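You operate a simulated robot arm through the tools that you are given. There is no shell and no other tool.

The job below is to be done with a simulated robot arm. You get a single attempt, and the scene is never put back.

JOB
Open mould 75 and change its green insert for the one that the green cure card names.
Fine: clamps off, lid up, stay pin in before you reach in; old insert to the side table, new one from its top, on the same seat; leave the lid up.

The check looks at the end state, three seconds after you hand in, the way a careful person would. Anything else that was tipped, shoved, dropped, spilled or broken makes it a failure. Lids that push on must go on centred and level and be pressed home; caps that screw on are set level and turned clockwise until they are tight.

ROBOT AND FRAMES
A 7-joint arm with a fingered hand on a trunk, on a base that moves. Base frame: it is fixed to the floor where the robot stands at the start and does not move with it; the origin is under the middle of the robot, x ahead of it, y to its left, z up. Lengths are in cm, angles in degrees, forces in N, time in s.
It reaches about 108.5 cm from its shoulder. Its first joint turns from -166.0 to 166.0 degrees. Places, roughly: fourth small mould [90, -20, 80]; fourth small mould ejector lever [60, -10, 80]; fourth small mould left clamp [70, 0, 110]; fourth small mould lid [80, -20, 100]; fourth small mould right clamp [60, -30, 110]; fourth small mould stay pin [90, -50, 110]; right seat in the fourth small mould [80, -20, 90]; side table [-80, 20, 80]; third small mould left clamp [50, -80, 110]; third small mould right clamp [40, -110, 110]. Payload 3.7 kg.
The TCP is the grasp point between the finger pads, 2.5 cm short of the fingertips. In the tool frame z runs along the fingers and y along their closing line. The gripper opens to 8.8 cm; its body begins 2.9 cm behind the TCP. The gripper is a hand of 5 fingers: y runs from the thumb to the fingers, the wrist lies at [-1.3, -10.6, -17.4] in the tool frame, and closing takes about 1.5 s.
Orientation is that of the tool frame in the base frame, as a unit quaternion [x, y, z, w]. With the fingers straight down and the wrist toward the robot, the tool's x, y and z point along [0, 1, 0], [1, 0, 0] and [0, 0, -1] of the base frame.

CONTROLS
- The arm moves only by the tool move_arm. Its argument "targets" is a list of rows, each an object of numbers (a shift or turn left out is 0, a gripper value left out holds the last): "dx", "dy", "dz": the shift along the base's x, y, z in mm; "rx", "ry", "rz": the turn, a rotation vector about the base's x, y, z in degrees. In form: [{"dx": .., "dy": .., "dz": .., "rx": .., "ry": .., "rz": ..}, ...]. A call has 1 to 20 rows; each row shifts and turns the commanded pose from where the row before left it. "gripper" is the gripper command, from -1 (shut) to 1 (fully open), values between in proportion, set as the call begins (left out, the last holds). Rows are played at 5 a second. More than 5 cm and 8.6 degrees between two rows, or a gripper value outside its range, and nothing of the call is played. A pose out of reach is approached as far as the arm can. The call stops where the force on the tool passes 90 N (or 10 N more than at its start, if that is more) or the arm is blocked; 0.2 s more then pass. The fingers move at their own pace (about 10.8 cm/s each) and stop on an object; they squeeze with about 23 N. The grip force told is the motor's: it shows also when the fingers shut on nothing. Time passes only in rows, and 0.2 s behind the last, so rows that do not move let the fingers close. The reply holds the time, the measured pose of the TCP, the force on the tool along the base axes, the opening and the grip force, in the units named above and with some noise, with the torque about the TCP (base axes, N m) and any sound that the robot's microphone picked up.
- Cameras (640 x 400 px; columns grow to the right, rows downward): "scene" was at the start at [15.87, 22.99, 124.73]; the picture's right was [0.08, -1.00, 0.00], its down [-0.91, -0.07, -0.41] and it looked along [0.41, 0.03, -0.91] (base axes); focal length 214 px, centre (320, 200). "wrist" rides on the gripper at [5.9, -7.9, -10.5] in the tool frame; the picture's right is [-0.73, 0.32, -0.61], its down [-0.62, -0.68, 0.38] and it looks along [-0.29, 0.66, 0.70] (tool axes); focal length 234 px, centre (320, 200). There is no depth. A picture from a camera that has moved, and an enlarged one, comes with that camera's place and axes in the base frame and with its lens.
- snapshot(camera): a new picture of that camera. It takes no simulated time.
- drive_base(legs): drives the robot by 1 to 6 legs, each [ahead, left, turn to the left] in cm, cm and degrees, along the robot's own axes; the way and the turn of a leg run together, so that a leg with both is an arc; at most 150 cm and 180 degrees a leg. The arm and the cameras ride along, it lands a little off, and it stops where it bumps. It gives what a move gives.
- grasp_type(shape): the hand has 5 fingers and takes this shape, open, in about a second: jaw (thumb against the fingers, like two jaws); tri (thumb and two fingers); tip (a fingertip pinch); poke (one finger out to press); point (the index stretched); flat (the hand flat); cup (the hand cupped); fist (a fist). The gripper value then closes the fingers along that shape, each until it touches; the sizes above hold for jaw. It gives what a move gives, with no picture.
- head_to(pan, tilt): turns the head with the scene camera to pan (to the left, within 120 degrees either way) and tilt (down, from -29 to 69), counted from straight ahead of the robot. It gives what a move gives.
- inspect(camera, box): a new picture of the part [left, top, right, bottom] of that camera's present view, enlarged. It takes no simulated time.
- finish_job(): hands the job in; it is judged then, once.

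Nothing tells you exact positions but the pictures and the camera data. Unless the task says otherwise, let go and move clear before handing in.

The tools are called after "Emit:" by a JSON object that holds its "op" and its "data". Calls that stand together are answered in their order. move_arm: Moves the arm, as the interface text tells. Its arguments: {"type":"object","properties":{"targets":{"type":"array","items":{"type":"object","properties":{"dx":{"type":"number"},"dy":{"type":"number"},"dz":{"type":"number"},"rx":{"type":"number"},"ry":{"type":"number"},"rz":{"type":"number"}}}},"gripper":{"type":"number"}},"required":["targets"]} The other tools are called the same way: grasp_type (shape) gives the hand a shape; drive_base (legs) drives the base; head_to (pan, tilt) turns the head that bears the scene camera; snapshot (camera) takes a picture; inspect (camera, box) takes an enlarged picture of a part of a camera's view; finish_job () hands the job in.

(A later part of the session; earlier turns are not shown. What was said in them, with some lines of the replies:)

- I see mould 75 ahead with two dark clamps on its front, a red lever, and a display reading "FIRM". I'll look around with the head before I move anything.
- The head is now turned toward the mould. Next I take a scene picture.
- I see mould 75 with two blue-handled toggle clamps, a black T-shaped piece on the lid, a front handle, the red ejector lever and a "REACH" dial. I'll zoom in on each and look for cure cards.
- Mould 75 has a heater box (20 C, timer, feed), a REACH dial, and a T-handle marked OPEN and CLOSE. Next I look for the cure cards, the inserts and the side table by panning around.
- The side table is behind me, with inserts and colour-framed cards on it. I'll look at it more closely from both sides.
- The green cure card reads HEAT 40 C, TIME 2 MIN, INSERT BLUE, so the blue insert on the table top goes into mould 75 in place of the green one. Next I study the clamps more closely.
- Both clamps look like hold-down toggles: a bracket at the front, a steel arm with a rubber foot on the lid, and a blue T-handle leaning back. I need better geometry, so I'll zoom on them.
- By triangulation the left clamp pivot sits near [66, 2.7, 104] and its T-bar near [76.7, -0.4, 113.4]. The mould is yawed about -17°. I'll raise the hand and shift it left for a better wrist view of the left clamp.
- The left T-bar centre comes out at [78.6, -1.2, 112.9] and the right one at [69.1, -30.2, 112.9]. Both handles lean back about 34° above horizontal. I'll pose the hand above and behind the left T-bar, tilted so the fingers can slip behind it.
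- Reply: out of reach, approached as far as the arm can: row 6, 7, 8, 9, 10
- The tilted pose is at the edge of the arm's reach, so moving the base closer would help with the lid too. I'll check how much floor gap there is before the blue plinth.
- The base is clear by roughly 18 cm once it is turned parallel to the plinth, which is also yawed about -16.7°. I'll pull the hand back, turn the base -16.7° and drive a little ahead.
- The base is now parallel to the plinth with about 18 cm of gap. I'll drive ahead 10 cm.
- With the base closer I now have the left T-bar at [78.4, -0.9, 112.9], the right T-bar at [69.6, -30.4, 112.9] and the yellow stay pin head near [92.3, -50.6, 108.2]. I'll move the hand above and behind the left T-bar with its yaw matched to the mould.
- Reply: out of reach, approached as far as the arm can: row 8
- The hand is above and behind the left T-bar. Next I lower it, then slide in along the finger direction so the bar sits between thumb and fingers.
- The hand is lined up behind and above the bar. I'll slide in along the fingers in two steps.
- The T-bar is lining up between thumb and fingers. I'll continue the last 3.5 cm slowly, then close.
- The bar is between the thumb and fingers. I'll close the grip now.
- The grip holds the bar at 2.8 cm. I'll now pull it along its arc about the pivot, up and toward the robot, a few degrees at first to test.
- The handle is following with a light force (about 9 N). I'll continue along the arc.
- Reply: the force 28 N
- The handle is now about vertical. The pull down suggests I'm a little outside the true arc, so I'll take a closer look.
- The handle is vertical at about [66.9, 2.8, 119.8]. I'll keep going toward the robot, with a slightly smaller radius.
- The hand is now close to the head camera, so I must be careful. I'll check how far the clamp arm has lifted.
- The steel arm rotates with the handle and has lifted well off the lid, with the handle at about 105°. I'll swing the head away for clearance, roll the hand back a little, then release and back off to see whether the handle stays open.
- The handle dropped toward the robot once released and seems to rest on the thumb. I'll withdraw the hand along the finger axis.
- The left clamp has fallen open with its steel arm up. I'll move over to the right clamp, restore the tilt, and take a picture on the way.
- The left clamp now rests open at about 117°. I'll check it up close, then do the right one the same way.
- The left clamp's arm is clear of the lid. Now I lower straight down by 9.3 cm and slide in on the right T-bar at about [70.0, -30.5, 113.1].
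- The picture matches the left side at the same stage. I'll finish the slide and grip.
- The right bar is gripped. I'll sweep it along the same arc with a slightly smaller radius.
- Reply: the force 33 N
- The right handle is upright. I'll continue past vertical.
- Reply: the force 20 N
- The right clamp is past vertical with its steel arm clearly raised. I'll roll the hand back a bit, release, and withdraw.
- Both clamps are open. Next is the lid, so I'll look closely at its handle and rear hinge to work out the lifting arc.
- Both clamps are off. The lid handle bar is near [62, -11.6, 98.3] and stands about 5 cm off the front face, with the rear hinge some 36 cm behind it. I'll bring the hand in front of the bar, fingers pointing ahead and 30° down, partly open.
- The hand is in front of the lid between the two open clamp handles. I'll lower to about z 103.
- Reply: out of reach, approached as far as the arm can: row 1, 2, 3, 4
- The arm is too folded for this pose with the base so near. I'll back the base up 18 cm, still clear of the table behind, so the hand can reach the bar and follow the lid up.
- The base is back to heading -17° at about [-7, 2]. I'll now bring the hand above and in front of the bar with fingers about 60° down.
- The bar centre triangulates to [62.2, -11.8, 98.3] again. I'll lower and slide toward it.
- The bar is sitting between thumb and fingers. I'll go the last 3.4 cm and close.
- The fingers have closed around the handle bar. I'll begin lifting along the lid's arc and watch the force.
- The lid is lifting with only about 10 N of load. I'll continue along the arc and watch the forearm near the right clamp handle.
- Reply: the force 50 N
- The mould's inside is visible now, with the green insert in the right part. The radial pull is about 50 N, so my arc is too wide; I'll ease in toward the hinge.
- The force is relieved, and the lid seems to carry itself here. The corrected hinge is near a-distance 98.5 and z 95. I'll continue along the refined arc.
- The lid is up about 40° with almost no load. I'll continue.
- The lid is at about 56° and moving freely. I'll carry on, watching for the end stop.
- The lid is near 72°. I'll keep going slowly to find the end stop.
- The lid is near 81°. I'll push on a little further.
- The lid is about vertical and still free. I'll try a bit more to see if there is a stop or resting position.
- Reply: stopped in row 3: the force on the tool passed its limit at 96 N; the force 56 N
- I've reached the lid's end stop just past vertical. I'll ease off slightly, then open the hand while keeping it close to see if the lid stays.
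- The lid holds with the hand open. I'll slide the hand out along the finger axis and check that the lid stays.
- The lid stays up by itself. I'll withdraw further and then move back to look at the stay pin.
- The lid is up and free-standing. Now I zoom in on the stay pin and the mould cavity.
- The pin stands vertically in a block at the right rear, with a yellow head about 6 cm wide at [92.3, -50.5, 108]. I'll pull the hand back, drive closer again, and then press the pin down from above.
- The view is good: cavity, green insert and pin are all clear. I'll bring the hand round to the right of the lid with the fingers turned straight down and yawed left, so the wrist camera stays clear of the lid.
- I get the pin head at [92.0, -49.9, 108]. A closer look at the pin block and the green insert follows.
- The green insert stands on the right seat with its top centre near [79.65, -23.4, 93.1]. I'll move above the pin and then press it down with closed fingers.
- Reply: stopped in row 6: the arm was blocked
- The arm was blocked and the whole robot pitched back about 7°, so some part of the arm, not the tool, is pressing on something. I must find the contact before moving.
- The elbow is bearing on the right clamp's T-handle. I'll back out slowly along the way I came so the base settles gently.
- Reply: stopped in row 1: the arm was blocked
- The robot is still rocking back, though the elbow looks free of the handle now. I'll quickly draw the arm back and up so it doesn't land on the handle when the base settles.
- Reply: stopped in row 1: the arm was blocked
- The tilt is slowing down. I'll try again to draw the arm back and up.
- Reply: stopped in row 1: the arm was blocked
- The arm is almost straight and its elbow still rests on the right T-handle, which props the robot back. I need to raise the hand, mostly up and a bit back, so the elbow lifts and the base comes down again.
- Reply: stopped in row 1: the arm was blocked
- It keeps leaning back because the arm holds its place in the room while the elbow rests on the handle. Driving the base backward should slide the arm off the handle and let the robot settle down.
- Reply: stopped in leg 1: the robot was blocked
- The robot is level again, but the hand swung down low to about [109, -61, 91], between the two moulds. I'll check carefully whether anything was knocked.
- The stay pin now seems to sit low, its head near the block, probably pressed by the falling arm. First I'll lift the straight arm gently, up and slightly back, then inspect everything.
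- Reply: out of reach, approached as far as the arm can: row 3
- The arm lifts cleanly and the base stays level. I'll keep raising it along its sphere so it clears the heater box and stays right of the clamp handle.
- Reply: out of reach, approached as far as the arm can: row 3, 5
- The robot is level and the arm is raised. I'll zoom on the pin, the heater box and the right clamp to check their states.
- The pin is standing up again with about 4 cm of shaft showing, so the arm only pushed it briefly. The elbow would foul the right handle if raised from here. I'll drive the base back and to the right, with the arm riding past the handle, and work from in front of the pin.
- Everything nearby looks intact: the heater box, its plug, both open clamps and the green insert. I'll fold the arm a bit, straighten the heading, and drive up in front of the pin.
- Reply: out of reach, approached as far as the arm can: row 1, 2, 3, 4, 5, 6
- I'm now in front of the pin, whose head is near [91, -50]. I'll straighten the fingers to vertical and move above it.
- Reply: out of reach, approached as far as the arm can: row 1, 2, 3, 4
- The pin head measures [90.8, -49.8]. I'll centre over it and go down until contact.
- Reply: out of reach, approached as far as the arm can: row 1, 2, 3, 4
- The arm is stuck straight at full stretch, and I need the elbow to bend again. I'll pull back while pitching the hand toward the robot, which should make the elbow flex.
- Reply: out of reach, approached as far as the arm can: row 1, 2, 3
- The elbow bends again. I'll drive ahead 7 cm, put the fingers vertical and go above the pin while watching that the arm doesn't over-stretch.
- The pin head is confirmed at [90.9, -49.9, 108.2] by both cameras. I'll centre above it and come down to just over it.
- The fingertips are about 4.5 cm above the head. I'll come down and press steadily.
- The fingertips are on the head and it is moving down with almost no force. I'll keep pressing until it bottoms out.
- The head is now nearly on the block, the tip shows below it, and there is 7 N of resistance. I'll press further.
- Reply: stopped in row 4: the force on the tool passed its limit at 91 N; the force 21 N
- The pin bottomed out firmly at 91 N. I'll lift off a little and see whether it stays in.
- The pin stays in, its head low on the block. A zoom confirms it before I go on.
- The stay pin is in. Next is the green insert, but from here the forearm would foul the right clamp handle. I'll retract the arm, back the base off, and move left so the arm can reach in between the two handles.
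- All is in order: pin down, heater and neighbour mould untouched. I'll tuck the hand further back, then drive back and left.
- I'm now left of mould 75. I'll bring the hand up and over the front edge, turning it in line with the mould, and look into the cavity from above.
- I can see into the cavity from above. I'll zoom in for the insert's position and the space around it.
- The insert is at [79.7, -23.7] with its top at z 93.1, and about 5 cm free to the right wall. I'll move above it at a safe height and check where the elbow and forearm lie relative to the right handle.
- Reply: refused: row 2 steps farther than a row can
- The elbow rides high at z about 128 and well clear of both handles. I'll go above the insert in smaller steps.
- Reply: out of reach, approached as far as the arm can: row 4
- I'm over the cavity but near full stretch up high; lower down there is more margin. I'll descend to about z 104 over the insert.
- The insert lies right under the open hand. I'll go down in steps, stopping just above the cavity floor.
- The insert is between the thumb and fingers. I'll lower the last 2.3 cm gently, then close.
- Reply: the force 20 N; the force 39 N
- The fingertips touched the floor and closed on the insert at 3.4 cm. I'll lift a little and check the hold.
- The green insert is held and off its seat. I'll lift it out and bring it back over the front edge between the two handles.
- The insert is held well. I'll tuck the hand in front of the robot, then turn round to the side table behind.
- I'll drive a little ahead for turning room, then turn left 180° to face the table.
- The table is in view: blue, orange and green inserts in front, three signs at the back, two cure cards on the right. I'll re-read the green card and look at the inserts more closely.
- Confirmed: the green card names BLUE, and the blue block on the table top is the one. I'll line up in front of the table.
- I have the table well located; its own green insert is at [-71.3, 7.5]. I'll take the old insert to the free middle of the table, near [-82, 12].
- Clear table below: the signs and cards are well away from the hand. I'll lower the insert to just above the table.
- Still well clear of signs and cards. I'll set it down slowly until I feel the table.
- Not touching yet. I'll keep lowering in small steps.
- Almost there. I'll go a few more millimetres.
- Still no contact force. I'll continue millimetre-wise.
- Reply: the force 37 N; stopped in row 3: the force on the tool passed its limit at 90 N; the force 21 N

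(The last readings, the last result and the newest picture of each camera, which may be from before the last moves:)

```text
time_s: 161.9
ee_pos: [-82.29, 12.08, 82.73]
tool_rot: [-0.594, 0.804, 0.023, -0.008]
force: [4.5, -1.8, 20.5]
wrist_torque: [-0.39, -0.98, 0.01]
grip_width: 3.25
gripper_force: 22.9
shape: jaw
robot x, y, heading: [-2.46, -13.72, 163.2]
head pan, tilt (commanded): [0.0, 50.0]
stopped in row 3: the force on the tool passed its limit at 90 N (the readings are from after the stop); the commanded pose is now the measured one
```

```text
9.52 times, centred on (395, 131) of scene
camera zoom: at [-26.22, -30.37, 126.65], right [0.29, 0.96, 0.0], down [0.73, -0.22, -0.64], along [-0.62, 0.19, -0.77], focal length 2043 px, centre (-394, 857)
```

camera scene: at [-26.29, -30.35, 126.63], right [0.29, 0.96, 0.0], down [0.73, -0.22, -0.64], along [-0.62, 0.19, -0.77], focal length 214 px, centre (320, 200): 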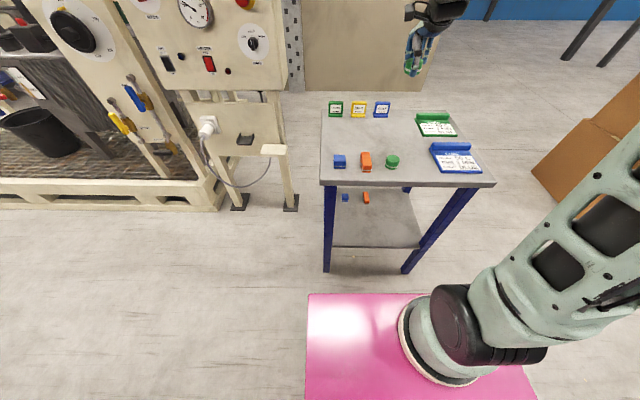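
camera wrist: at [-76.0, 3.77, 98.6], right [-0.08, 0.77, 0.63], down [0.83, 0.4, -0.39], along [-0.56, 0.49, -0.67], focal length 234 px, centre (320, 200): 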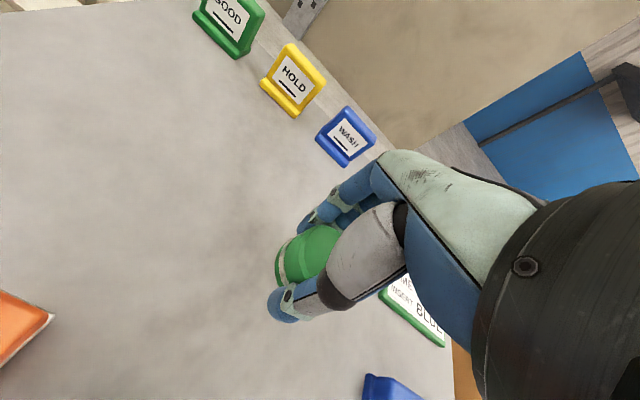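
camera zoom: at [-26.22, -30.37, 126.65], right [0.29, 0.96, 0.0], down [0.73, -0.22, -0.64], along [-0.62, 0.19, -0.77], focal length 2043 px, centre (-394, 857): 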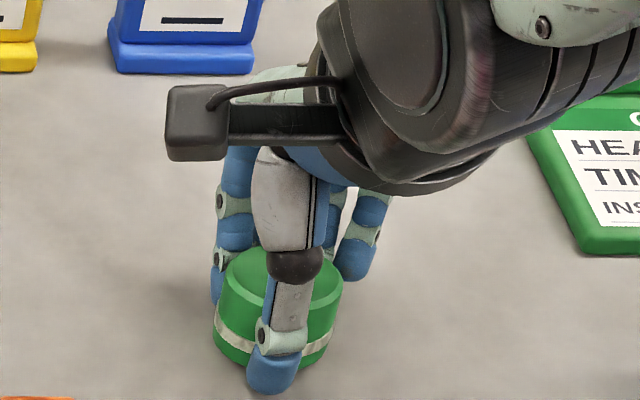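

It's on the table now. I'll ease up a couple of millimetres, open the hand, and lift away.

Emit:
{"op": "move_arm", "data": {"targets": [{"dz": 2}, {}]}}

Emit:
{"op": "move_arm", "data": {"targets": [{}, {}, {}, {}, {}], "gripper": 0.5}}

Emit:
{"op": "move_arm", "data": {"targets": [{"dz": 10}, {"dz": 20}, {"dz": 30}, {"dz": 40}, {"dz": 45}, {}]}}

Emit:
{"op": "snapshot", "data": {"camera": "wrist"}}

Emit:
{"op": "inspect", "data": {"camera": "scene", "box": [310, 60, 500, 190]}}

```text
time_s: 162.5
ee_pos: [-82.27, 12.01, 82.64]
tool_rot: [-0.594, 0.804, 0.021, -0.008]
force: [2.0, -0.2, 12.7]
wrist_torque: [-0.23, -0.57, 0.0]
grip_width: 3.28
gripper_force: 23.6
shape: jaw
robot x, y, heading: [-2.56, -14.24, 163.3]
head pan, tilt (commanded): [0.0, 50.0]
```

```text
time_s: 163.7
ee_pos: [-82.37, 12.09, 82.63]
tool_rot: [-0.593, 0.805, 0.021, -0.008]
force: [-2.9, 1.1, 17.2]
wrist_torque: [-0.25, -0.6, -0.02]
grip_width: 6.44
gripper_force: 0.1
shape: jaw
robot x, y, heading: [-3.23, -13.9, 163.4]
head pan, tilt (commanded): [0.0, 50.0]
```

```text
time_s: 165.1
ee_pos: [-82.27, 11.94, 97.06]
tool_rot: [-0.595, 0.804, 0.02, -0.007]
force: [0.6, 0.2, 0.1]
wrist_torque: [-0.03, 0.0, 0.0]
grip_width: 6.55
gripper_force: 0.1
shape: jaw
robot x, y, heading: [-2.87, -14.06, 163.3]
head pan, tilt (commanded): [0.0, 50.0]
```

```text
taken
camera wrist: at [-76.09, 3.57, 107.16], right [-0.07, 0.77, 0.63], down [0.82, 0.4, -0.4], along [-0.57, 0.49, -0.66], focal length 234 px, centre (320, 200)
```

wrist: 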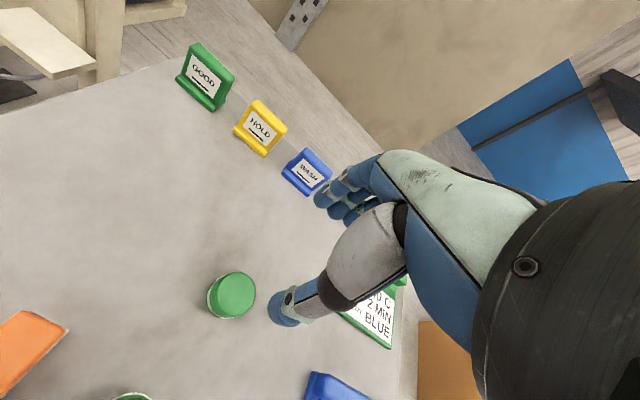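

```text
3.08 times, centred on (405, 125) of scene
camera zoom: at [-26.29, -30.35, 126.64], right [0.29, 0.96, 0.0], down [0.73, -0.22, -0.64], along [-0.62, 0.19, -0.77], focal length 660 px, centre (58, 431)
```

zoom: 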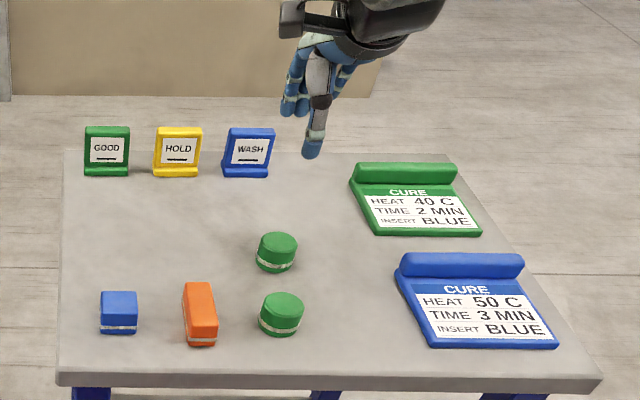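

The old insert stands upright on the table. Now the blue block: its centre is near [-75.95, -8.5], its faces lie along the mould axes, and its top is near z 83. I'll move above it.

Emit:
{"op": "move_arm", "data": {"targets": [{"dz": 40}, {"dx": 9, "dy": -36, "dz": 15}, {"dx": 9, "dy": -36}, {"dx": 9, "dy": -36}, {"dx": 9, "dy": -36}, {"dx": 9, "dy": -36}, {"dx": 9, "dy": -22}, {}], "gripper": 1}}

Emit:
{"op": "snapshot", "data": {"camera": "wrist"}}

Emit:
{"op": "inspect", "data": {"camera": "scene", "box": [300, 60, 490, 190]}}

```text
time_s: 166.9
ee_pos: [-76.82, -8.17, 102.59]
tool_rot: [-0.593, 0.805, 0.02, -0.008]
force: [0.3, 0.1, -0.2]
wrist_torque: [-0.01, 0.01, -0.03]
grip_width: 8.78
gripper_force: 0.1
shape: jaw
robot x, y, heading: [-2.65, -13.79, 163.3]
head pan, tilt (commanded): [0.0, 50.0]
```

```text
taken
camera wrist: at [-70.7, -16.59, 112.67], right [-0.07, 0.77, 0.63], down [0.82, 0.4, -0.4], along [-0.57, 0.49, -0.66], focal length 234 px, centre (320, 200)
```

wrist: 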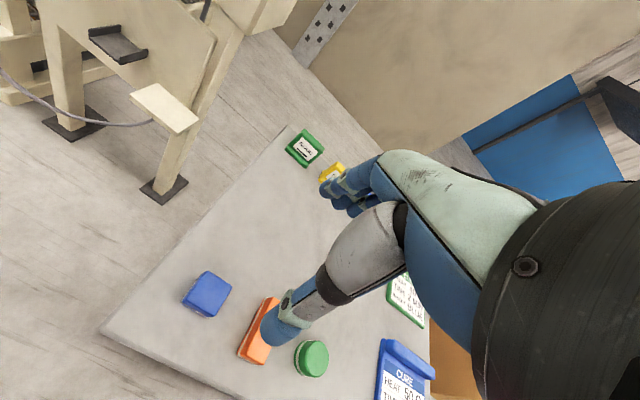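

```text
3.08 times, centred on (395, 125) of scene
camera zoom: at [-26.29, -30.35, 126.63], right [0.29, 0.96, 0.0], down [0.73, -0.22, -0.64], along [-0.62, 0.19, -0.77], focal length 660 px, centre (89, 431)
```

zoom: 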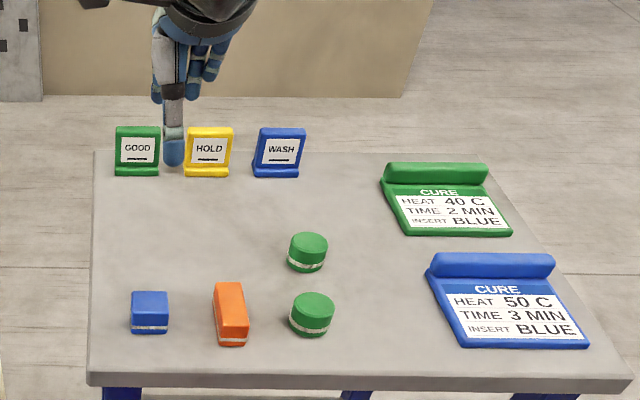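

The block is under the open hand. I'll lower to z 90 and check the alignment.

Emit:
{"op": "move_arm", "data": {"targets": [{"dy": -4, "dz": -35}, {"dz": -35}, {"dz": -35}, {"dz": -20}, {}]}}

Emit:
{"op": "snapshot", "data": {"camera": "wrist"}}

Emit:
{"op": "inspect", "data": {"camera": "scene", "box": [310, 90, 430, 190]}}

```text
time_s: 168.1
ee_pos: [-76.94, -8.68, 90.1]
tool_rot: [-0.594, 0.804, 0.021, -0.007]
force: [0.0, -0.6, -0.4]
wrist_torque: [-0.02, -0.01, 0.02]
grip_width: 8.76
gripper_force: 0.0
shape: jaw
robot x, y, heading: [-2.88, -13.95, 163.5]
head pan, tilt (commanded): [0.0, 50.0]
```

```text
taken
camera wrist: at [-70.77, -17.06, 100.12], right [-0.07, 0.77, 0.63], down [0.82, 0.4, -0.4], along [-0.57, 0.49, -0.66], focal length 234 px, centre (320, 200)
```

wrist: 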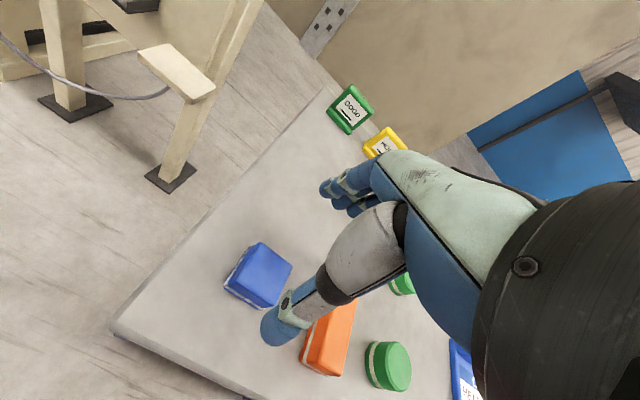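

```text
4.00 times, centred on (370, 140) of scene
camera zoom: at [-26.29, -30.35, 126.63], right [0.29, 0.96, 0.0], down [0.73, -0.22, -0.64], along [-0.62, 0.19, -0.77], focal length 858 px, centre (120, 440)
```

zoom: 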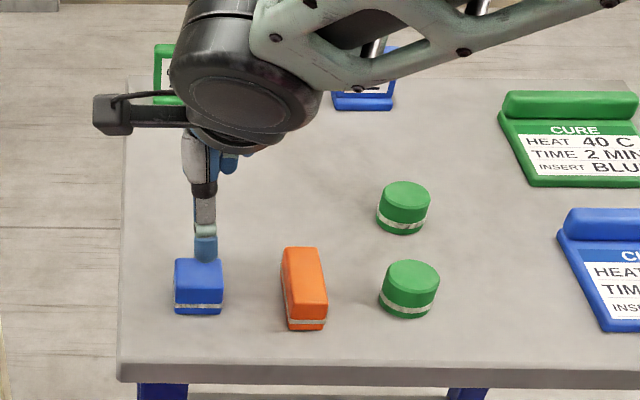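

Block centre refined to [-76.3, -9.1]. I'll nudge over and lower around it.

Emit:
{"op": "move_arm", "data": {"targets": [{"dx": 0.5, "dy": -2.5, "dz": -20}, {"dz": -20}, {"dz": -12}, {"dz": -8}, {}]}}

Emit:
{"op": "snapshot", "data": {"camera": "wrist"}}

Emit:
{"op": "inspect", "data": {"camera": "scene", "box": [320, 110, 420, 190]}}

```text
time_s: 169.3
ee_pos: [-76.86, -8.89, 84.09]
tool_rot: [-0.594, 0.804, 0.021, -0.008]
force: [-0.2, -0.1, -0.6]
wrist_torque: [0.03, -0.02, 0.05]
grip_width: 8.79
gripper_force: 0.0
shape: jaw
robot x, y, heading: [-2.28, -13.89, 163.3]
head pan, tilt (commanded): [0.0, 50.0]
```

```text
taken
camera wrist: at [-70.64, -17.17, 94.08], right [-0.07, 0.77, 0.63], down [0.82, 0.4, -0.4], along [-0.57, 0.49, -0.66], focal length 234 px, centre (320, 200)
```

wrist: 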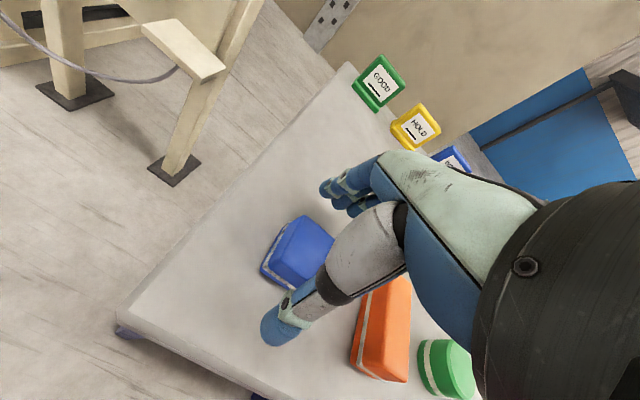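

```text
5.00 times, centred on (370, 150) of scene
camera zoom: at [-26.29, -30.35, 126.63], right [0.29, 0.96, 0.0], down [0.73, -0.22, -0.64], along [-0.62, 0.19, -0.77], focal length 1072 px, centre (70, 450)
```

zoom: 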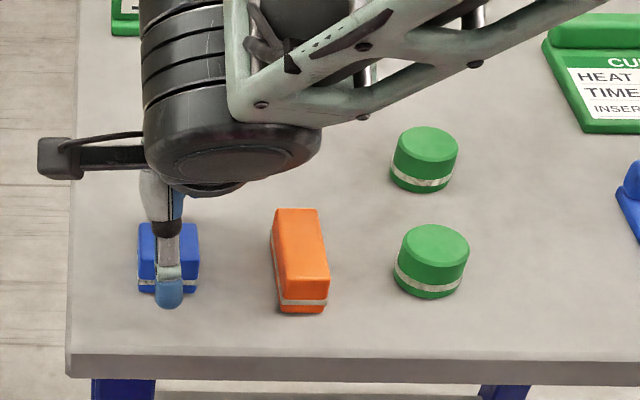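

The thumb is in front of the block and the fingers behind it. I'll lower 6 mm and close.

Emit:
{"op": "move_arm", "data": {"targets": [{"dz": -6}, {}]}}

Emit:
{"op": "move_arm", "data": {"targets": [{}, {}, {}, {}, {}, {}, {}, {}], "gripper": -1}}

Emit:
{"op": "snapshot", "data": {"camera": "wrist"}}

Emit:
{"op": "inspect", "data": {"camera": "scene", "box": [320, 110, 420, 190]}}

```text
time_s: 169.9
ee_pos: [-76.82, -8.86, 83.59]
tool_rot: [-0.593, 0.805, 0.02, -0.008]
force: [0.2, -0.1, 1.0]
wrist_torque: [-0.03, -0.02, 0.03]
grip_width: 8.77
gripper_force: 0.2
shape: jaw
robot x, y, heading: [-2.87, -13.75, 163.1]
head pan, tilt (commanded): [0.0, 50.0]
```

```text
time_s: 171.7
ee_pos: [-76.72, -8.76, 83.59]
tool_rot: [-0.594, 0.804, 0.02, -0.007]
force: [-0.1, -1.0, 1.0]
wrist_torque: [-0.01, 0.0, -0.02]
grip_width: 3.27
gripper_force: 22.7
shape: jaw
robot x, y, heading: [-3.01, -13.89, 163.1]
head pan, tilt (commanded): [0.0, 50.0]
```

```text
taken
camera wrist: at [-70.68, -17.15, 93.55], right [-0.07, 0.77, 0.63], down [0.82, 0.4, -0.4], along [-0.57, 0.49, -0.66], focal length 234 px, centre (320, 200)
```

wrist: 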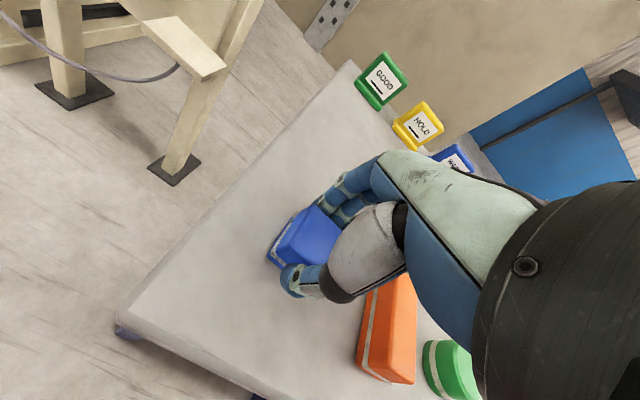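

```text
5.00 times, centred on (370, 150) of scene
camera zoom: at [-26.29, -30.35, 126.63], right [0.29, 0.96, 0.0], down [0.73, -0.22, -0.64], along [-0.62, 0.19, -0.77], focal length 1072 px, centre (70, 450)
```

zoom: 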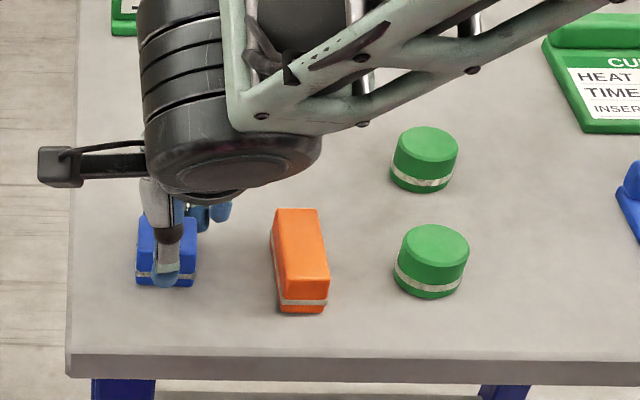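

The blue block is gripped at 3.3 cm. I'll lift it and check.

Emit:
{"op": "move_arm", "data": {"targets": [{"dz": 10}, {"dz": 25}, {"dz": 40}, {"dz": 45}, {}]}}

Emit:
{"op": "snapshot", "data": {"camera": "wrist"}}

Emit:
{"op": "inspect", "data": {"camera": "scene", "box": [310, 60, 500, 190]}}

```text
time_s: 172.9
ee_pos: [-76.96, -8.98, 95.47]
tool_rot: [-0.594, 0.804, 0.021, -0.007]
force: [-0.4, 0.4, -0.4]
wrist_torque: [0.01, -0.02, 0.01]
grip_width: 3.25
gripper_force: 22.9
shape: jaw
robot x, y, heading: [-2.97, -13.99, 163.2]
head pan, tilt (commanded): [0.0, 50.0]
```

```text
taken
camera wrist: at [-70.76, -17.26, 105.55], right [-0.07, 0.77, 0.63], down [0.82, 0.4, -0.4], along [-0.57, 0.49, -0.66], focal length 234 px, centre (320, 200)
```

wrist: 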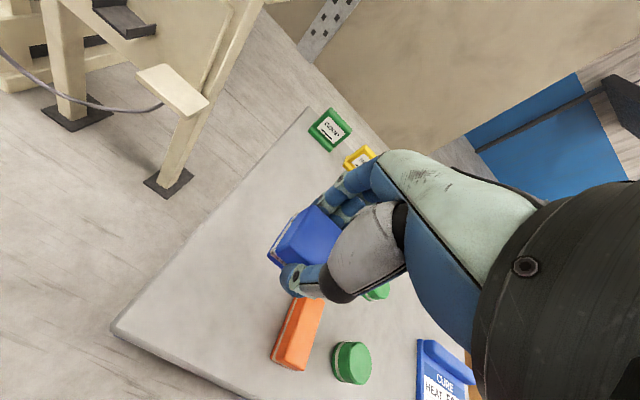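

```text
3.08 times, centred on (405, 125) of scene
camera zoom: at [-26.29, -30.35, 126.63], right [0.29, 0.96, 0.0], down [0.73, -0.22, -0.64], along [-0.62, 0.19, -0.77], focal length 660 px, centre (58, 431)
```

zoom: 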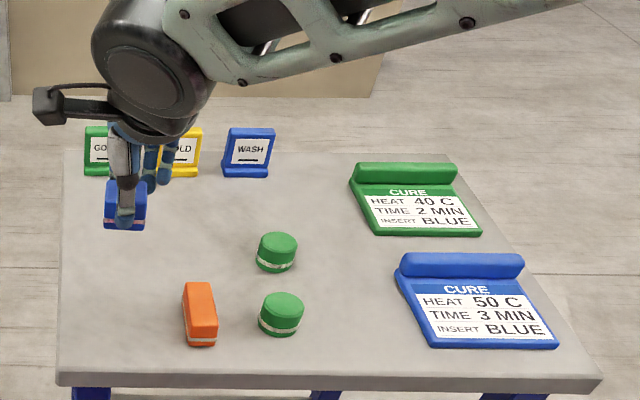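

The blue block is held level. I'll raise and tuck it, then turn back to the mould.

Emit:
{"op": "move_arm", "data": {"targets": [{"dz": 45}, {"dz": 45}, {"dx": 36, "dy": 29, "dz": 17}, {"dx": 36, "dy": 29, "dz": 17}, {"dx": 36, "dy": 29, "dz": 17}, {"dx": 36, "dy": 29, "dz": 17}, {"dx": 36, "dy": 29, "dz": 17}, {"dx": 36, "dy": 29, "dz": 17}, {"dx": 36, "dy": 29, "dz": 17}, {"dx": 36, "dy": 29, "dz": 17}, {"dx": 36, "dy": 29, "dz": 17}, {"dx": 36, "dy": 29, "dz": 17}, {}]}}

Emit:
{"op": "drive_base", "data": {"legs": [[6, -45, 0], [0, 0, -180]]}}

Emit:
{"op": "head_to", "data": {"pan": -40, "tilt": 35}}

Emit:
{"op": "snapshot", "data": {"camera": "scene"}}

Emit:
{"op": "snapshot", "data": {"camera": "wrist"}}

```text
time_s: 175.7
ee_pos: [-40.89, 20.24, 121.55]
tool_rot: [-0.594, 0.804, 0.021, -0.008]
force: [0.1, 0.3, -0.5]
wrist_torque: [-0.02, 0.02, 0.0]
grip_width: 3.24
gripper_force: 22.9
shape: jaw
robot x, y, heading: [-2.86, -13.98, 163.3]
head pan, tilt (commanded): [0.0, 50.0]
```

```text
time_s: 185.7
ee_pos: [42.94, -3.27, 121.57]
tool_rot: [0.803, 0.596, 0.008, 0.021]
force: [-0.2, -0.1, -0.5]
wrist_torque: [0.0, 0.05, 0.0]
grip_width: 3.25
gripper_force: 23.3
shape: jaw
robot x, y, heading: [4.61, 30.95, -16.4]
head pan, tilt (commanded): [0.0, 50.0]
```

```text
time_s: 186.8
ee_pos: [42.95, -3.11, 121.61]
tool_rot: [0.803, 0.596, 0.008, 0.02]
force: [0.5, -0.4, -0.1]
wrist_torque: [-0.01, -0.02, 0.02]
grip_width: 3.22
gripper_force: 22.5
shape: jaw
robot x, y, heading: [4.34, 30.71, -16.8]
head pan, tilt (commanded): [-40.0, 35.0]
```

```text
taken
camera scene: at [25.29, 42.13, 128.81], right [-0.83, -0.55, 0.0], down [-0.32, 0.48, -0.82], along [0.45, -0.68, -0.57], focal length 214 px, centre (320, 200)
```

scene: 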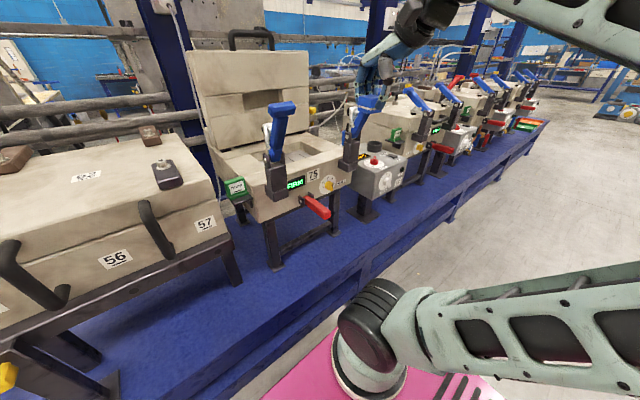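

```text
taken
camera wrist: at [36.65, 4.73, 131.64], right [0.08, -0.77, 0.63], down [-0.82, -0.41, -0.4], along [0.57, -0.48, -0.66], focal length 234 px, centre (320, 200)
```

wrist: 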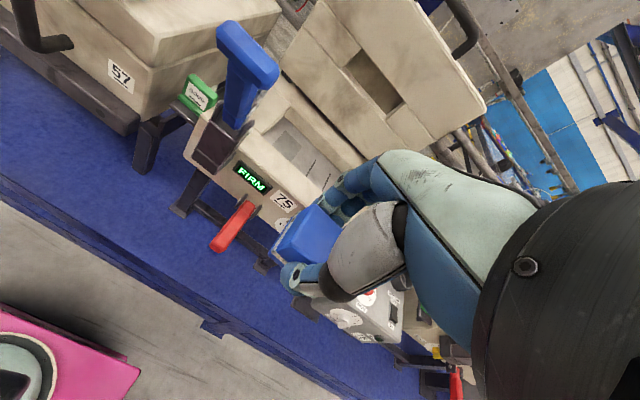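

The lid is still up and the blue block is in hand. I'll zoom on the held block to see how it sits in the grip.

Emit:
{"op": "inspect", "data": {"camera": "wrist", "box": [250, 170, 390, 310]}}

Emit:
{"op": "inspect", "data": {"camera": "wrist", "box": [240, 80, 360, 180]}}

```text
2.86 times, centred on (320, 240) of wrist
camera zoom: at [36.65, 4.73, 131.64], right [0.08, -0.77, 0.63], down [-0.82, -0.41, -0.4], along [0.57, -0.48, -0.66], focal length 669 px, centre (320, 86)
```

zoom: 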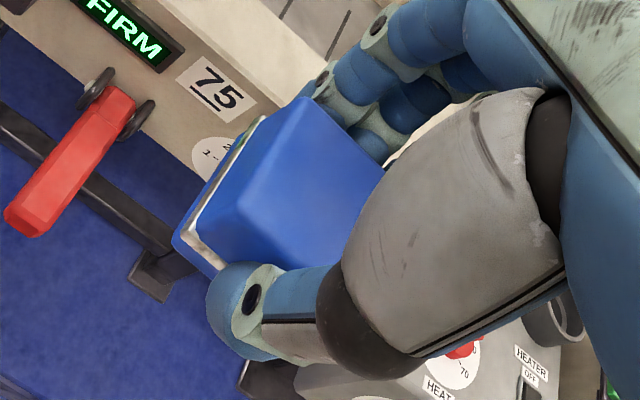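

```text
4.00 times, centred on (300, 130) of wrist
camera zoom: at [36.65, 4.73, 131.64], right [0.08, -0.77, 0.63], down [-0.82, -0.41, -0.4], along [0.57, -0.48, -0.66], focal length 937 px, centre (400, 480)
```

zoom: 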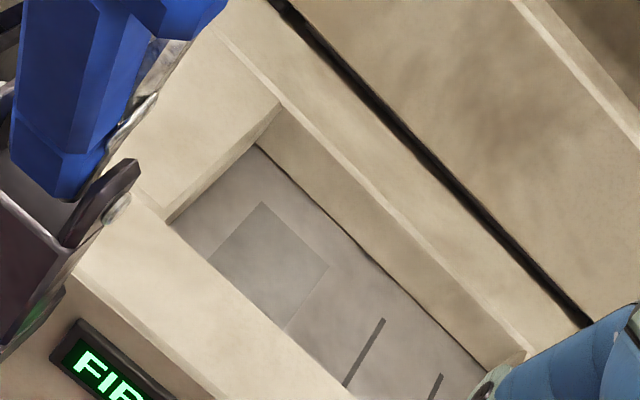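

The block sits centred and square in the grip. The seat between the two grooves centres near [79.7, -24]. I'll carry the block in over the front edge between the handles, down to about z 105.

Emit:
{"op": "move_arm", "data": {"targets": [{"dx": 20, "dy": -10, "dz": 28}, {"dx": 20, "dy": -10, "dz": 28}, {"dx": 40, "dy": -22}, {"dx": 40, "dy": -22}, {"dx": 40, "dy": -22}, {"dx": 40, "dy": -22}, {"dx": 40, "dy": -22}, {"dx": 25, "dy": -15, "dz": -35}, {"dx": 25, "dy": -15, "dz": -35}, {"dx": 25, "dy": -15, "dz": -35}, {}]}}

Emit:
{"op": "snapshot", "data": {"camera": "scene"}}

Emit:
{"op": "snapshot", "data": {"camera": "wrist"}}

```text
time_s: 189.2
ee_pos: [74.57, -20.83, 116.77]
tool_rot: [0.803, 0.596, 0.008, 0.02]
force: [-0.6, -0.2, -1.1]
wrist_torque: [0.0, 0.0, -0.01]
grip_width: 3.22
gripper_force: 21.9
shape: jaw
robot x, y, heading: [4.69, 30.79, -16.9]
head pan, tilt (commanded): [-40.0, 35.0]
```

```text
taken
camera scene: at [25.28, 42.12, 128.81], right [-0.83, -0.55, 0.0], down [-0.32, 0.48, -0.82], along [0.45, -0.68, -0.57], focal length 214 px, centre (320, 200)
```

scene: 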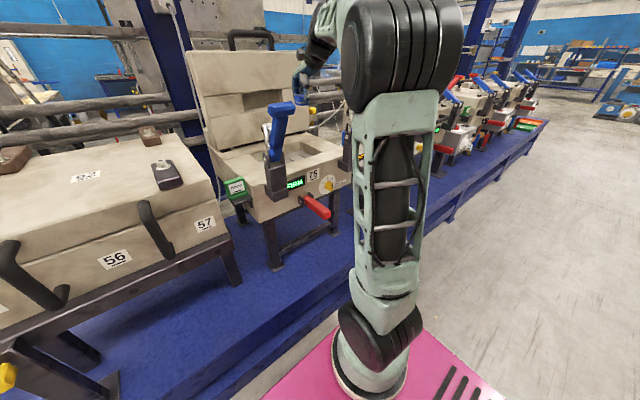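

```text
taken
camera wrist: at [68.2, -12.85, 126.74], right [0.08, -0.77, 0.63], down [-0.82, -0.41, -0.4], along [0.57, -0.48, -0.66], focal length 234 px, centre (320, 200)
```

wrist: 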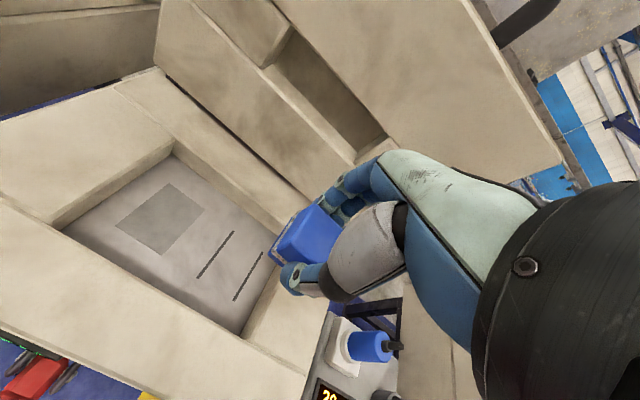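

The seat centre checks out at [79.65, -24.0]. I'll go down toward it.

Emit:
{"op": "move_arm", "data": {"targets": [{"dx": 17.5, "dy": -10.3, "dz": -40}, {"dx": 17.5, "dy": -10.3, "dz": -40}, {"dx": 17.5, "dy": -10.4, "dz": -40}, {}]}}

Emit:
{"op": "snapshot", "data": {"camera": "wrist"}}

Emit:
{"op": "inspect", "data": {"camera": "scene", "box": [240, 60, 360, 190]}}

```text
time_s: 190.2
ee_pos: [79.54, -24.02, 104.51]
tool_rot: [0.803, 0.595, 0.008, 0.02]
force: [0.5, 0.3, -0.5]
wrist_torque: [-0.01, -0.04, -0.02]
grip_width: 3.21
gripper_force: 22.7
shape: jaw
robot x, y, heading: [4.13, 30.83, -16.4]
head pan, tilt (commanded): [-40.0, 35.0]
```

```text
taken
camera wrist: at [73.31, -15.93, 114.61], right [0.08, -0.77, 0.63], down [-0.82, -0.41, -0.4], along [0.57, -0.48, -0.66], focal length 234 px, centre (320, 200)
```

wrist: 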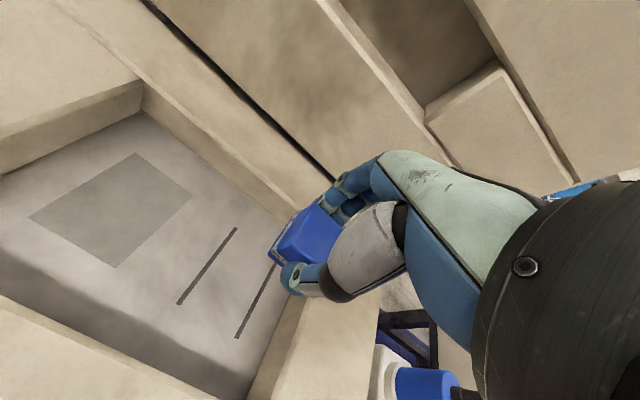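

```text
3.08 times, centred on (300, 125) of scene
camera zoom: at [25.28, 42.12, 128.81], right [-0.83, -0.55, 0.0], down [-0.32, 0.48, -0.82], along [0.45, -0.68, -0.57], focal length 660 px, centre (382, 431)
```

zoom: 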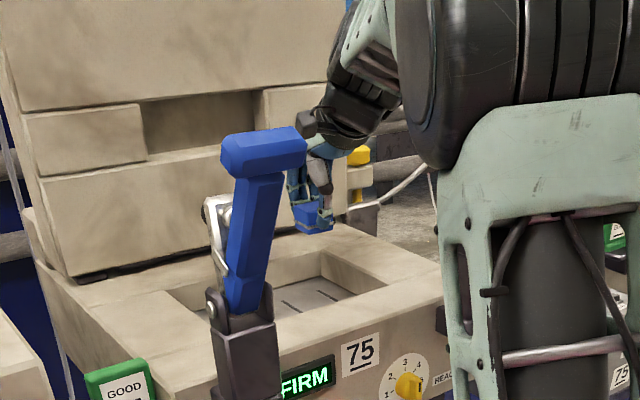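

The block is over the seat. I'll lower to just above the floor, trimming the position slightly.

Emit:
{"op": "move_arm", "data": {"targets": [{"dx": 1.5, "dy": 1, "dz": -30}, {"dz": -30}, {"dz": -20}, {"dz": -8}, {}]}}

Emit:
{"op": "snapshot", "data": {"camera": "wrist"}}

Emit:
{"op": "inspect", "data": {"camera": "scene", "box": [270, 110, 350, 170]}}

```text
time_s: 191.4
ee_pos: [79.89, -23.77, 95.9]
tool_rot: [0.803, 0.596, 0.008, 0.021]
force: [-0.7, -0.8, -0.3]
wrist_torque: [0.02, -0.01, 0.02]
grip_width: 3.23
gripper_force: 23.3
shape: jaw
robot x, y, heading: [4.92, 30.43, -16.7]
head pan, tilt (commanded): [-40.0, 35.0]
```

```text
taken
camera wrist: at [73.61, -15.83, 105.83], right [0.08, -0.77, 0.63], down [-0.82, -0.41, -0.4], along [0.57, -0.48, -0.66], focal length 234 px, centre (320, 200)
```

wrist: 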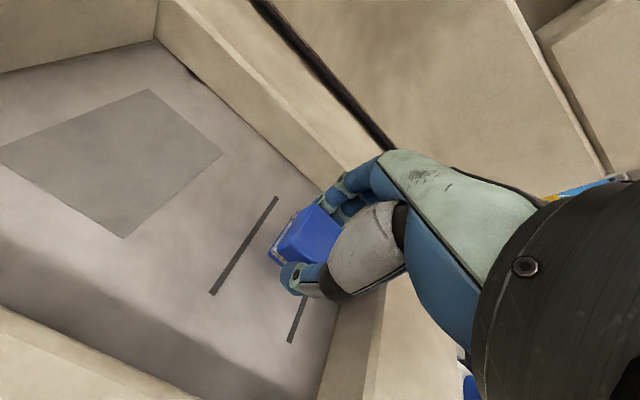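

```text
6.67 times, centred on (310, 140) of scene
camera zoom: at [25.29, 42.12, 128.81], right [-0.83, -0.55, 0.0], down [-0.32, 0.48, -0.82], along [0.45, -0.68, -0.57], focal length 1430 px, centre (387, 600)
```

zoom: 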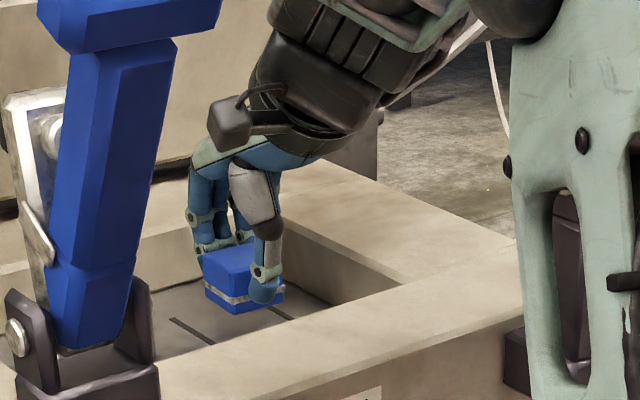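

Good, it's right over the seat. I'll lower in small steps until contact.

Emit:
{"op": "move_arm", "data": {"targets": [{"dz": -6}, {"dz": -5}, {}]}}

Emit:
{"op": "move_arm", "data": {"targets": [{"dz": -4}, {"dz": -3}, {}]}}

Emit:
{"op": "inspect", "data": {"camera": "scene", "box": [270, 110, 350, 170]}}

```text
time_s: 192.2
ee_pos: [79.77, -23.8, 94.75]
tool_rot: [0.803, 0.596, 0.008, 0.02]
force: [0.7, 0.6, -0.1]
wrist_torque: [-0.02, -0.01, 0.0]
grip_width: 3.22
gripper_force: 22.7
shape: jaw
robot x, y, heading: [4.53, 30.8, -16.3]
head pan, tilt (commanded): [-40.0, 35.0]
```

```text
time_s: 193.0
ee_pos: [79.92, -23.79, 94.16]
tool_rot: [0.803, 0.596, 0.008, 0.02]
force: [0.4, 0.4, -0.6]
wrist_torque: [0.01, 0.0, 0.0]
grip_width: 3.24
gripper_force: 22.9
shape: jaw
robot x, y, heading: [4.69, 30.55, -16.5]
head pan, tilt (commanded): [-40.0, 35.0]
```

```text
6.67 times, centred on (310, 140) of scene
camera zoom: at [25.29, 42.12, 128.81], right [-0.83, -0.55, 0.0], down [-0.32, 0.48, -0.82], along [0.45, -0.68, -0.57], focal length 1430 px, centre (387, 600)
```

zoom: 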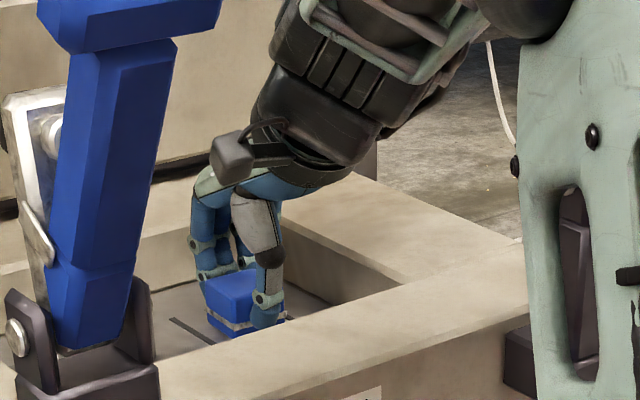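

Very close to the floor now. I'll go 2 mm at a time.

Emit:
{"op": "move_arm", "data": {"targets": [{"dz": -2}, {}]}}

Emit:
{"op": "move_arm", "data": {"targets": [{"dz": -2}, {}]}}

Emit:
{"op": "move_arm", "data": {"targets": [{"dz": -2}, {}]}}

```text
time_s: 193.6
ee_pos: [79.94, -23.76, 94.12]
tool_rot: [0.803, 0.596, 0.006, 0.021]
force: [1.6, 0.5, 7.3]
wrist_torque: [-0.02, -0.05, 0.03]
grip_width: 3.28
gripper_force: 23.2
shape: jaw
robot x, y, heading: [4.61, 30.5, -16.4]
head pan, tilt (commanded): [-40.0, 35.0]
```

```text
time_s: 194.2
ee_pos: [79.81, -23.8, 93.82]
tool_rot: [0.803, 0.596, 0.008, 0.022]
force: [1.9, -1.0, 17.7]
wrist_torque: [-0.11, -0.12, 0.02]
grip_width: 3.31
gripper_force: 23.3
shape: jaw
robot x, y, heading: [4.4, 30.88, -16.4]
head pan, tilt (commanded): [-40.0, 35.0]
```

```text
time_s: 194.8
ee_pos: [79.71, -23.67, 93.75]
tool_rot: [0.803, 0.595, 0.008, 0.023]
force: [1.1, -1.6, 30.1]
wrist_torque: [-0.11, -0.11, 0.03]
grip_width: 3.4
gripper_force: 23.2
shape: jaw
robot x, y, heading: [4.36, 30.19, -16.7]
head pan, tilt (commanded): [-40.0, 35.0]
```

The block is firmly on the seat with 30 N of contact. I'll open the hand and rise straight up.

Emit:
{"op": "move_arm", "data": {"targets": [{"dz": 2}, {}]}}

Emit:
{"op": "move_arm", "data": {"targets": [{}, {}, {}, {}, {}], "gripper": 0.6}}

Emit:
{"op": "snapshot", "data": {"camera": "wrist"}}

Emit:
{"op": "move_arm", "data": {"targets": [{"dz": 8}, {"dz": 15}, {"dz": 25}, {"dz": 35}, {}]}}

Emit:
{"op": "snapshot", "data": {"camera": "wrist"}}

Emit:
{"op": "inspect", "data": {"camera": "scene", "box": [270, 110, 350, 170]}}

```text
time_s: 195.4
ee_pos: [79.75, -23.64, 93.85]
tool_rot: [0.803, 0.596, 0.007, 0.019]
force: [1.7, -1.8, 23.1]
wrist_torque: [-0.06, -0.16, -0.01]
grip_width: 3.46
gripper_force: 23.0
shape: jaw
robot x, y, heading: [4.66, 30.67, -16.2]
head pan, tilt (commanded): [-40.0, 35.0]
```

```text
time_s: 196.6
ee_pos: [79.73, -23.85, 93.79]
tool_rot: [0.803, 0.596, 0.008, 0.02]
force: [0.4, -0.1, -0.4]
wrist_torque: [0.03, -0.03, 0.01]
grip_width: 7.03
gripper_force: 0.1
shape: jaw
robot x, y, heading: [4.89, 30.33, -16.6]
head pan, tilt (commanded): [-40.0, 35.0]
```

```text
taken
camera wrist: at [73.54, -15.79, 103.75], right [0.08, -0.77, 0.63], down [-0.82, -0.41, -0.4], along [0.57, -0.48, -0.66], focal length 234 px, centre (320, 200)
```

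wrist: 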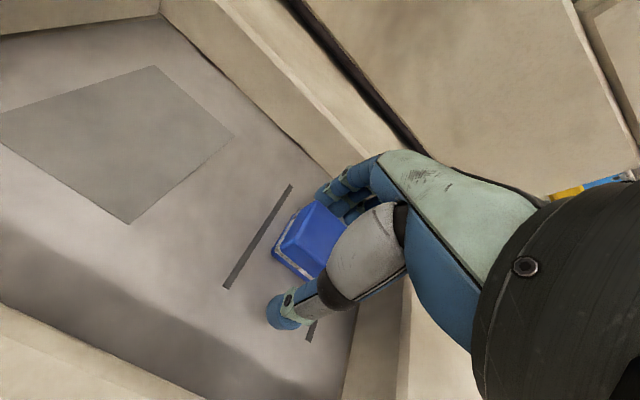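

```text
time_s: 197.8
ee_pos: [79.88, -23.77, 102.13]
tool_rot: [0.803, 0.596, 0.007, 0.02]
force: [-0.3, -0.3, 0.8]
wrist_torque: [0.02, 0.01, -0.02]
grip_width: 7.03
gripper_force: 0.0
shape: jaw
robot x, y, heading: [4.32, 30.92, -16.4]
head pan, tilt (commanded): [-40.0, 35.0]
```

```text
taken
camera wrist: at [73.61, -15.86, 112.15], right [0.08, -0.77, 0.63], down [-0.82, -0.41, -0.4], along [0.57, -0.48, -0.66], focal length 234 px, centre (320, 200)
```

wrist: 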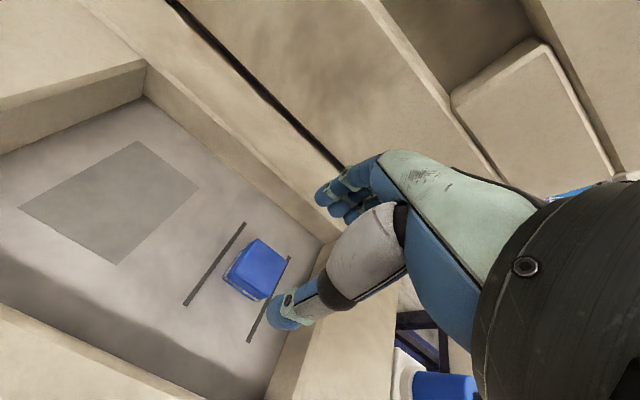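

```text
6.67 times, centred on (310, 140) of scene
camera zoom: at [25.28, 42.12, 128.81], right [-0.83, -0.55, 0.0], down [-0.32, 0.48, -0.82], along [0.45, -0.68, -0.57], focal length 1430 px, centre (387, 600)
```

zoom: 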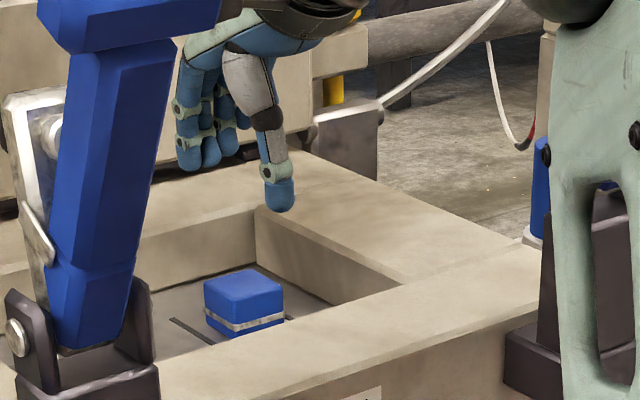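

The blue insert stands upright on the seat between the grooves. I'll withdraw the arm over the front between the handles.

Emit:
{"op": "move_arm", "data": {"targets": [{"dz": 25}, {"dx": -15, "dy": 12, "dz": 35}, {"dx": -15, "dy": 12, "dz": 35}, {"dx": -15, "dy": 12, "dz": 35}, {"dx": -32, "dy": 16, "dz": 28}, {"dx": -35, "dy": 16, "dz": 25}, {"dx": -38, "dy": 16, "dz": 15}, {"dx": -38, "dy": 18, "dz": 10}, {"dx": -38, "dy": 18, "dz": 5}, {"dx": -38, "dy": 18}, {"dx": -38, "dy": 18}, {"dx": -38, "dy": 18}, {}]}}

Emit:
{"op": "snapshot", "data": {"camera": "scene"}}

Emit:
{"op": "snapshot", "data": {"camera": "wrist"}}

```text
time_s: 200.6
ee_pos: [45.92, -6.2, 123.31]
tool_rot: [0.802, 0.596, 0.008, 0.02]
force: [0.2, -0.5, 0.8]
wrist_torque: [-0.01, -0.01, 0.0]
grip_width: 7.02
gripper_force: 0.0
shape: jaw
robot x, y, heading: [4.42, 30.69, -16.4]
head pan, tilt (commanded): [-40.0, 35.0]
```

```text
taken
camera scene: at [25.29, 42.12, 128.81], right [-0.83, -0.55, 0.0], down [-0.32, 0.48, -0.82], along [0.45, -0.68, -0.57], focal length 214 px, centre (320, 200)
```

scene: 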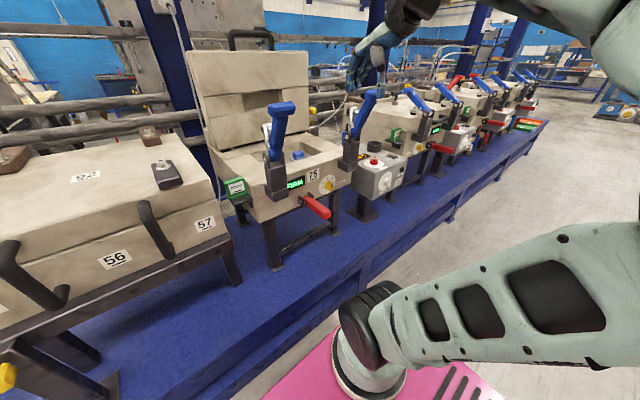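

```text
taken
camera wrist: at [39.71, 1.65, 133.28], right [0.08, -0.77, 0.63], down [-0.82, -0.41, -0.4], along [0.57, -0.48, -0.66], focal length 234 px, centre (320, 200)
```

wrist: 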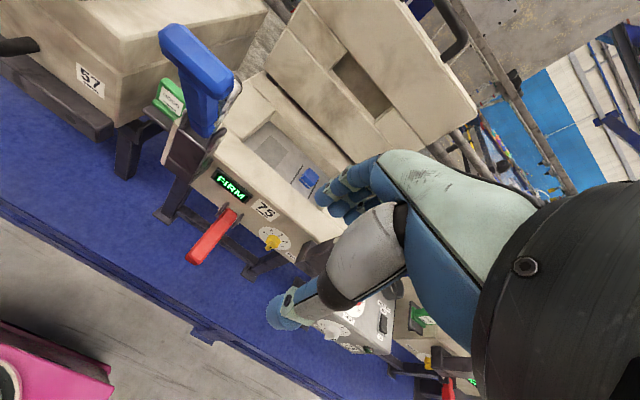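

All looks in place. I'll inspect the final state: pin, lid, clamps, insert, and the neighbouring moulds.

Emit:
{"op": "inspect", "data": {"camera": "scene", "box": [180, 70, 400, 230]}}

Emit:
{"op": "inspect", "data": {"camera": "scene", "box": [290, 90, 350, 130]}}

Emit:
{"op": "inspect", "data": {"camera": "scene", "box": [330, 80, 500, 200]}}

```text
2.50 times, centred on (290, 150) of scene
camera zoom: at [25.29, 42.12, 128.81], right [-0.83, -0.55, 0.0], down [-0.32, 0.48, -0.82], along [0.45, -0.68, -0.57], focal length 536 px, centre (395, 325)
```

zoom: 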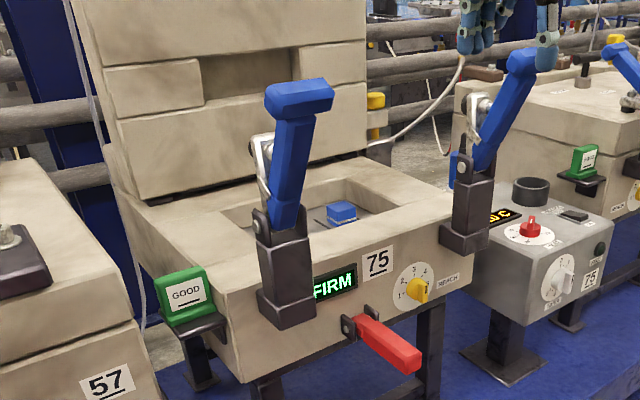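

```text
10.00 times, centred on (320, 110) of scene
camera zoom: at [25.29, 42.12, 128.81], right [-0.83, -0.55, 0.0], down [-0.32, 0.48, -0.82], along [0.45, -0.68, -0.57], focal length 2145 px, centre (320, 1100)
```

zoom: 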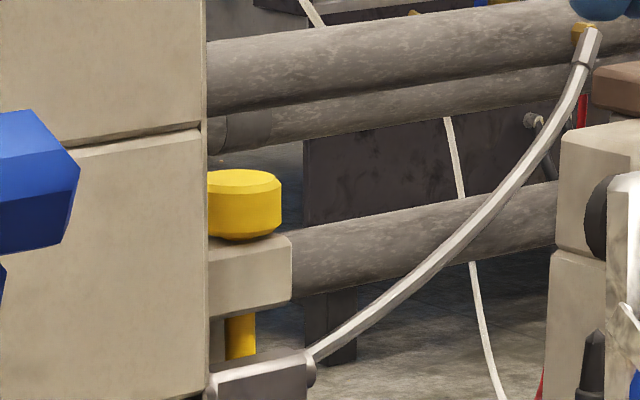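

```text
3.33 times, centred on (415, 140) of scene
camera zoom: at [25.29, 42.12, 128.81], right [-0.83, -0.55, 0.0], down [-0.32, 0.48, -0.82], along [0.45, -0.68, -0.57], focal length 715 px, centre (3, 400)
```

zoom: 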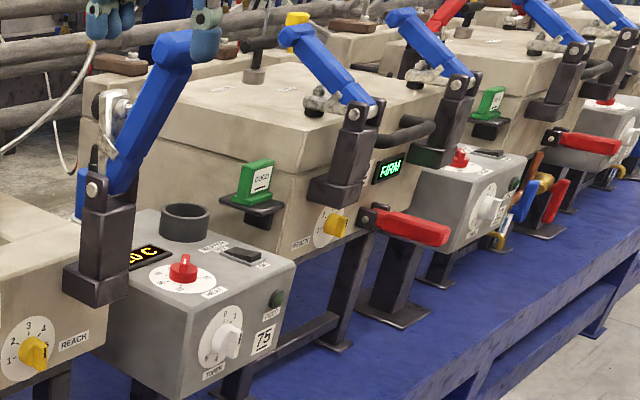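

Everything checks out. Both clamps are off, the lid is up, and the stay pin's head rests on its block. The blue insert is on the right seat, the old green one stands on the side table, and I see nothing else disturbed. The hand is clear, so I hand the job in.

Emit:
{"op": "finish_job", "data": {}}

```text
The job is handed in.
```

I opened mould 75 and swapped its green insert for the blue one that the green cure card names. The job is handed in, but I have not seen the result of the check.

**End state at hand-in:**
- **Mould 75:** both clamps are off, the lid is up, and the stay pin is fully in. The pin was in before I reached into the mould.
- **New insert:** the blue block from the top of the side table stands upright between the two grooves of the right seat. It sits about half a centimetre from where the green one was.
- **Old insert:** the green one stands upright on the side table, clear of the other inserts, the signs and the cards.

**One mishap:** on my first try for the pin, the arm's elbow leaned on the right clamp's open handle and the robot rocked back about 15°. When it came down, the arm swung low between mould 75 and the next mould and pushed the pin down for a moment. I moved the base, freed the arm and pressed the pin in properly afterwards. In the pictures I took later, the clamp, the heater box with its plug, the neighbouring moulds and the lid all looked undisturbed.
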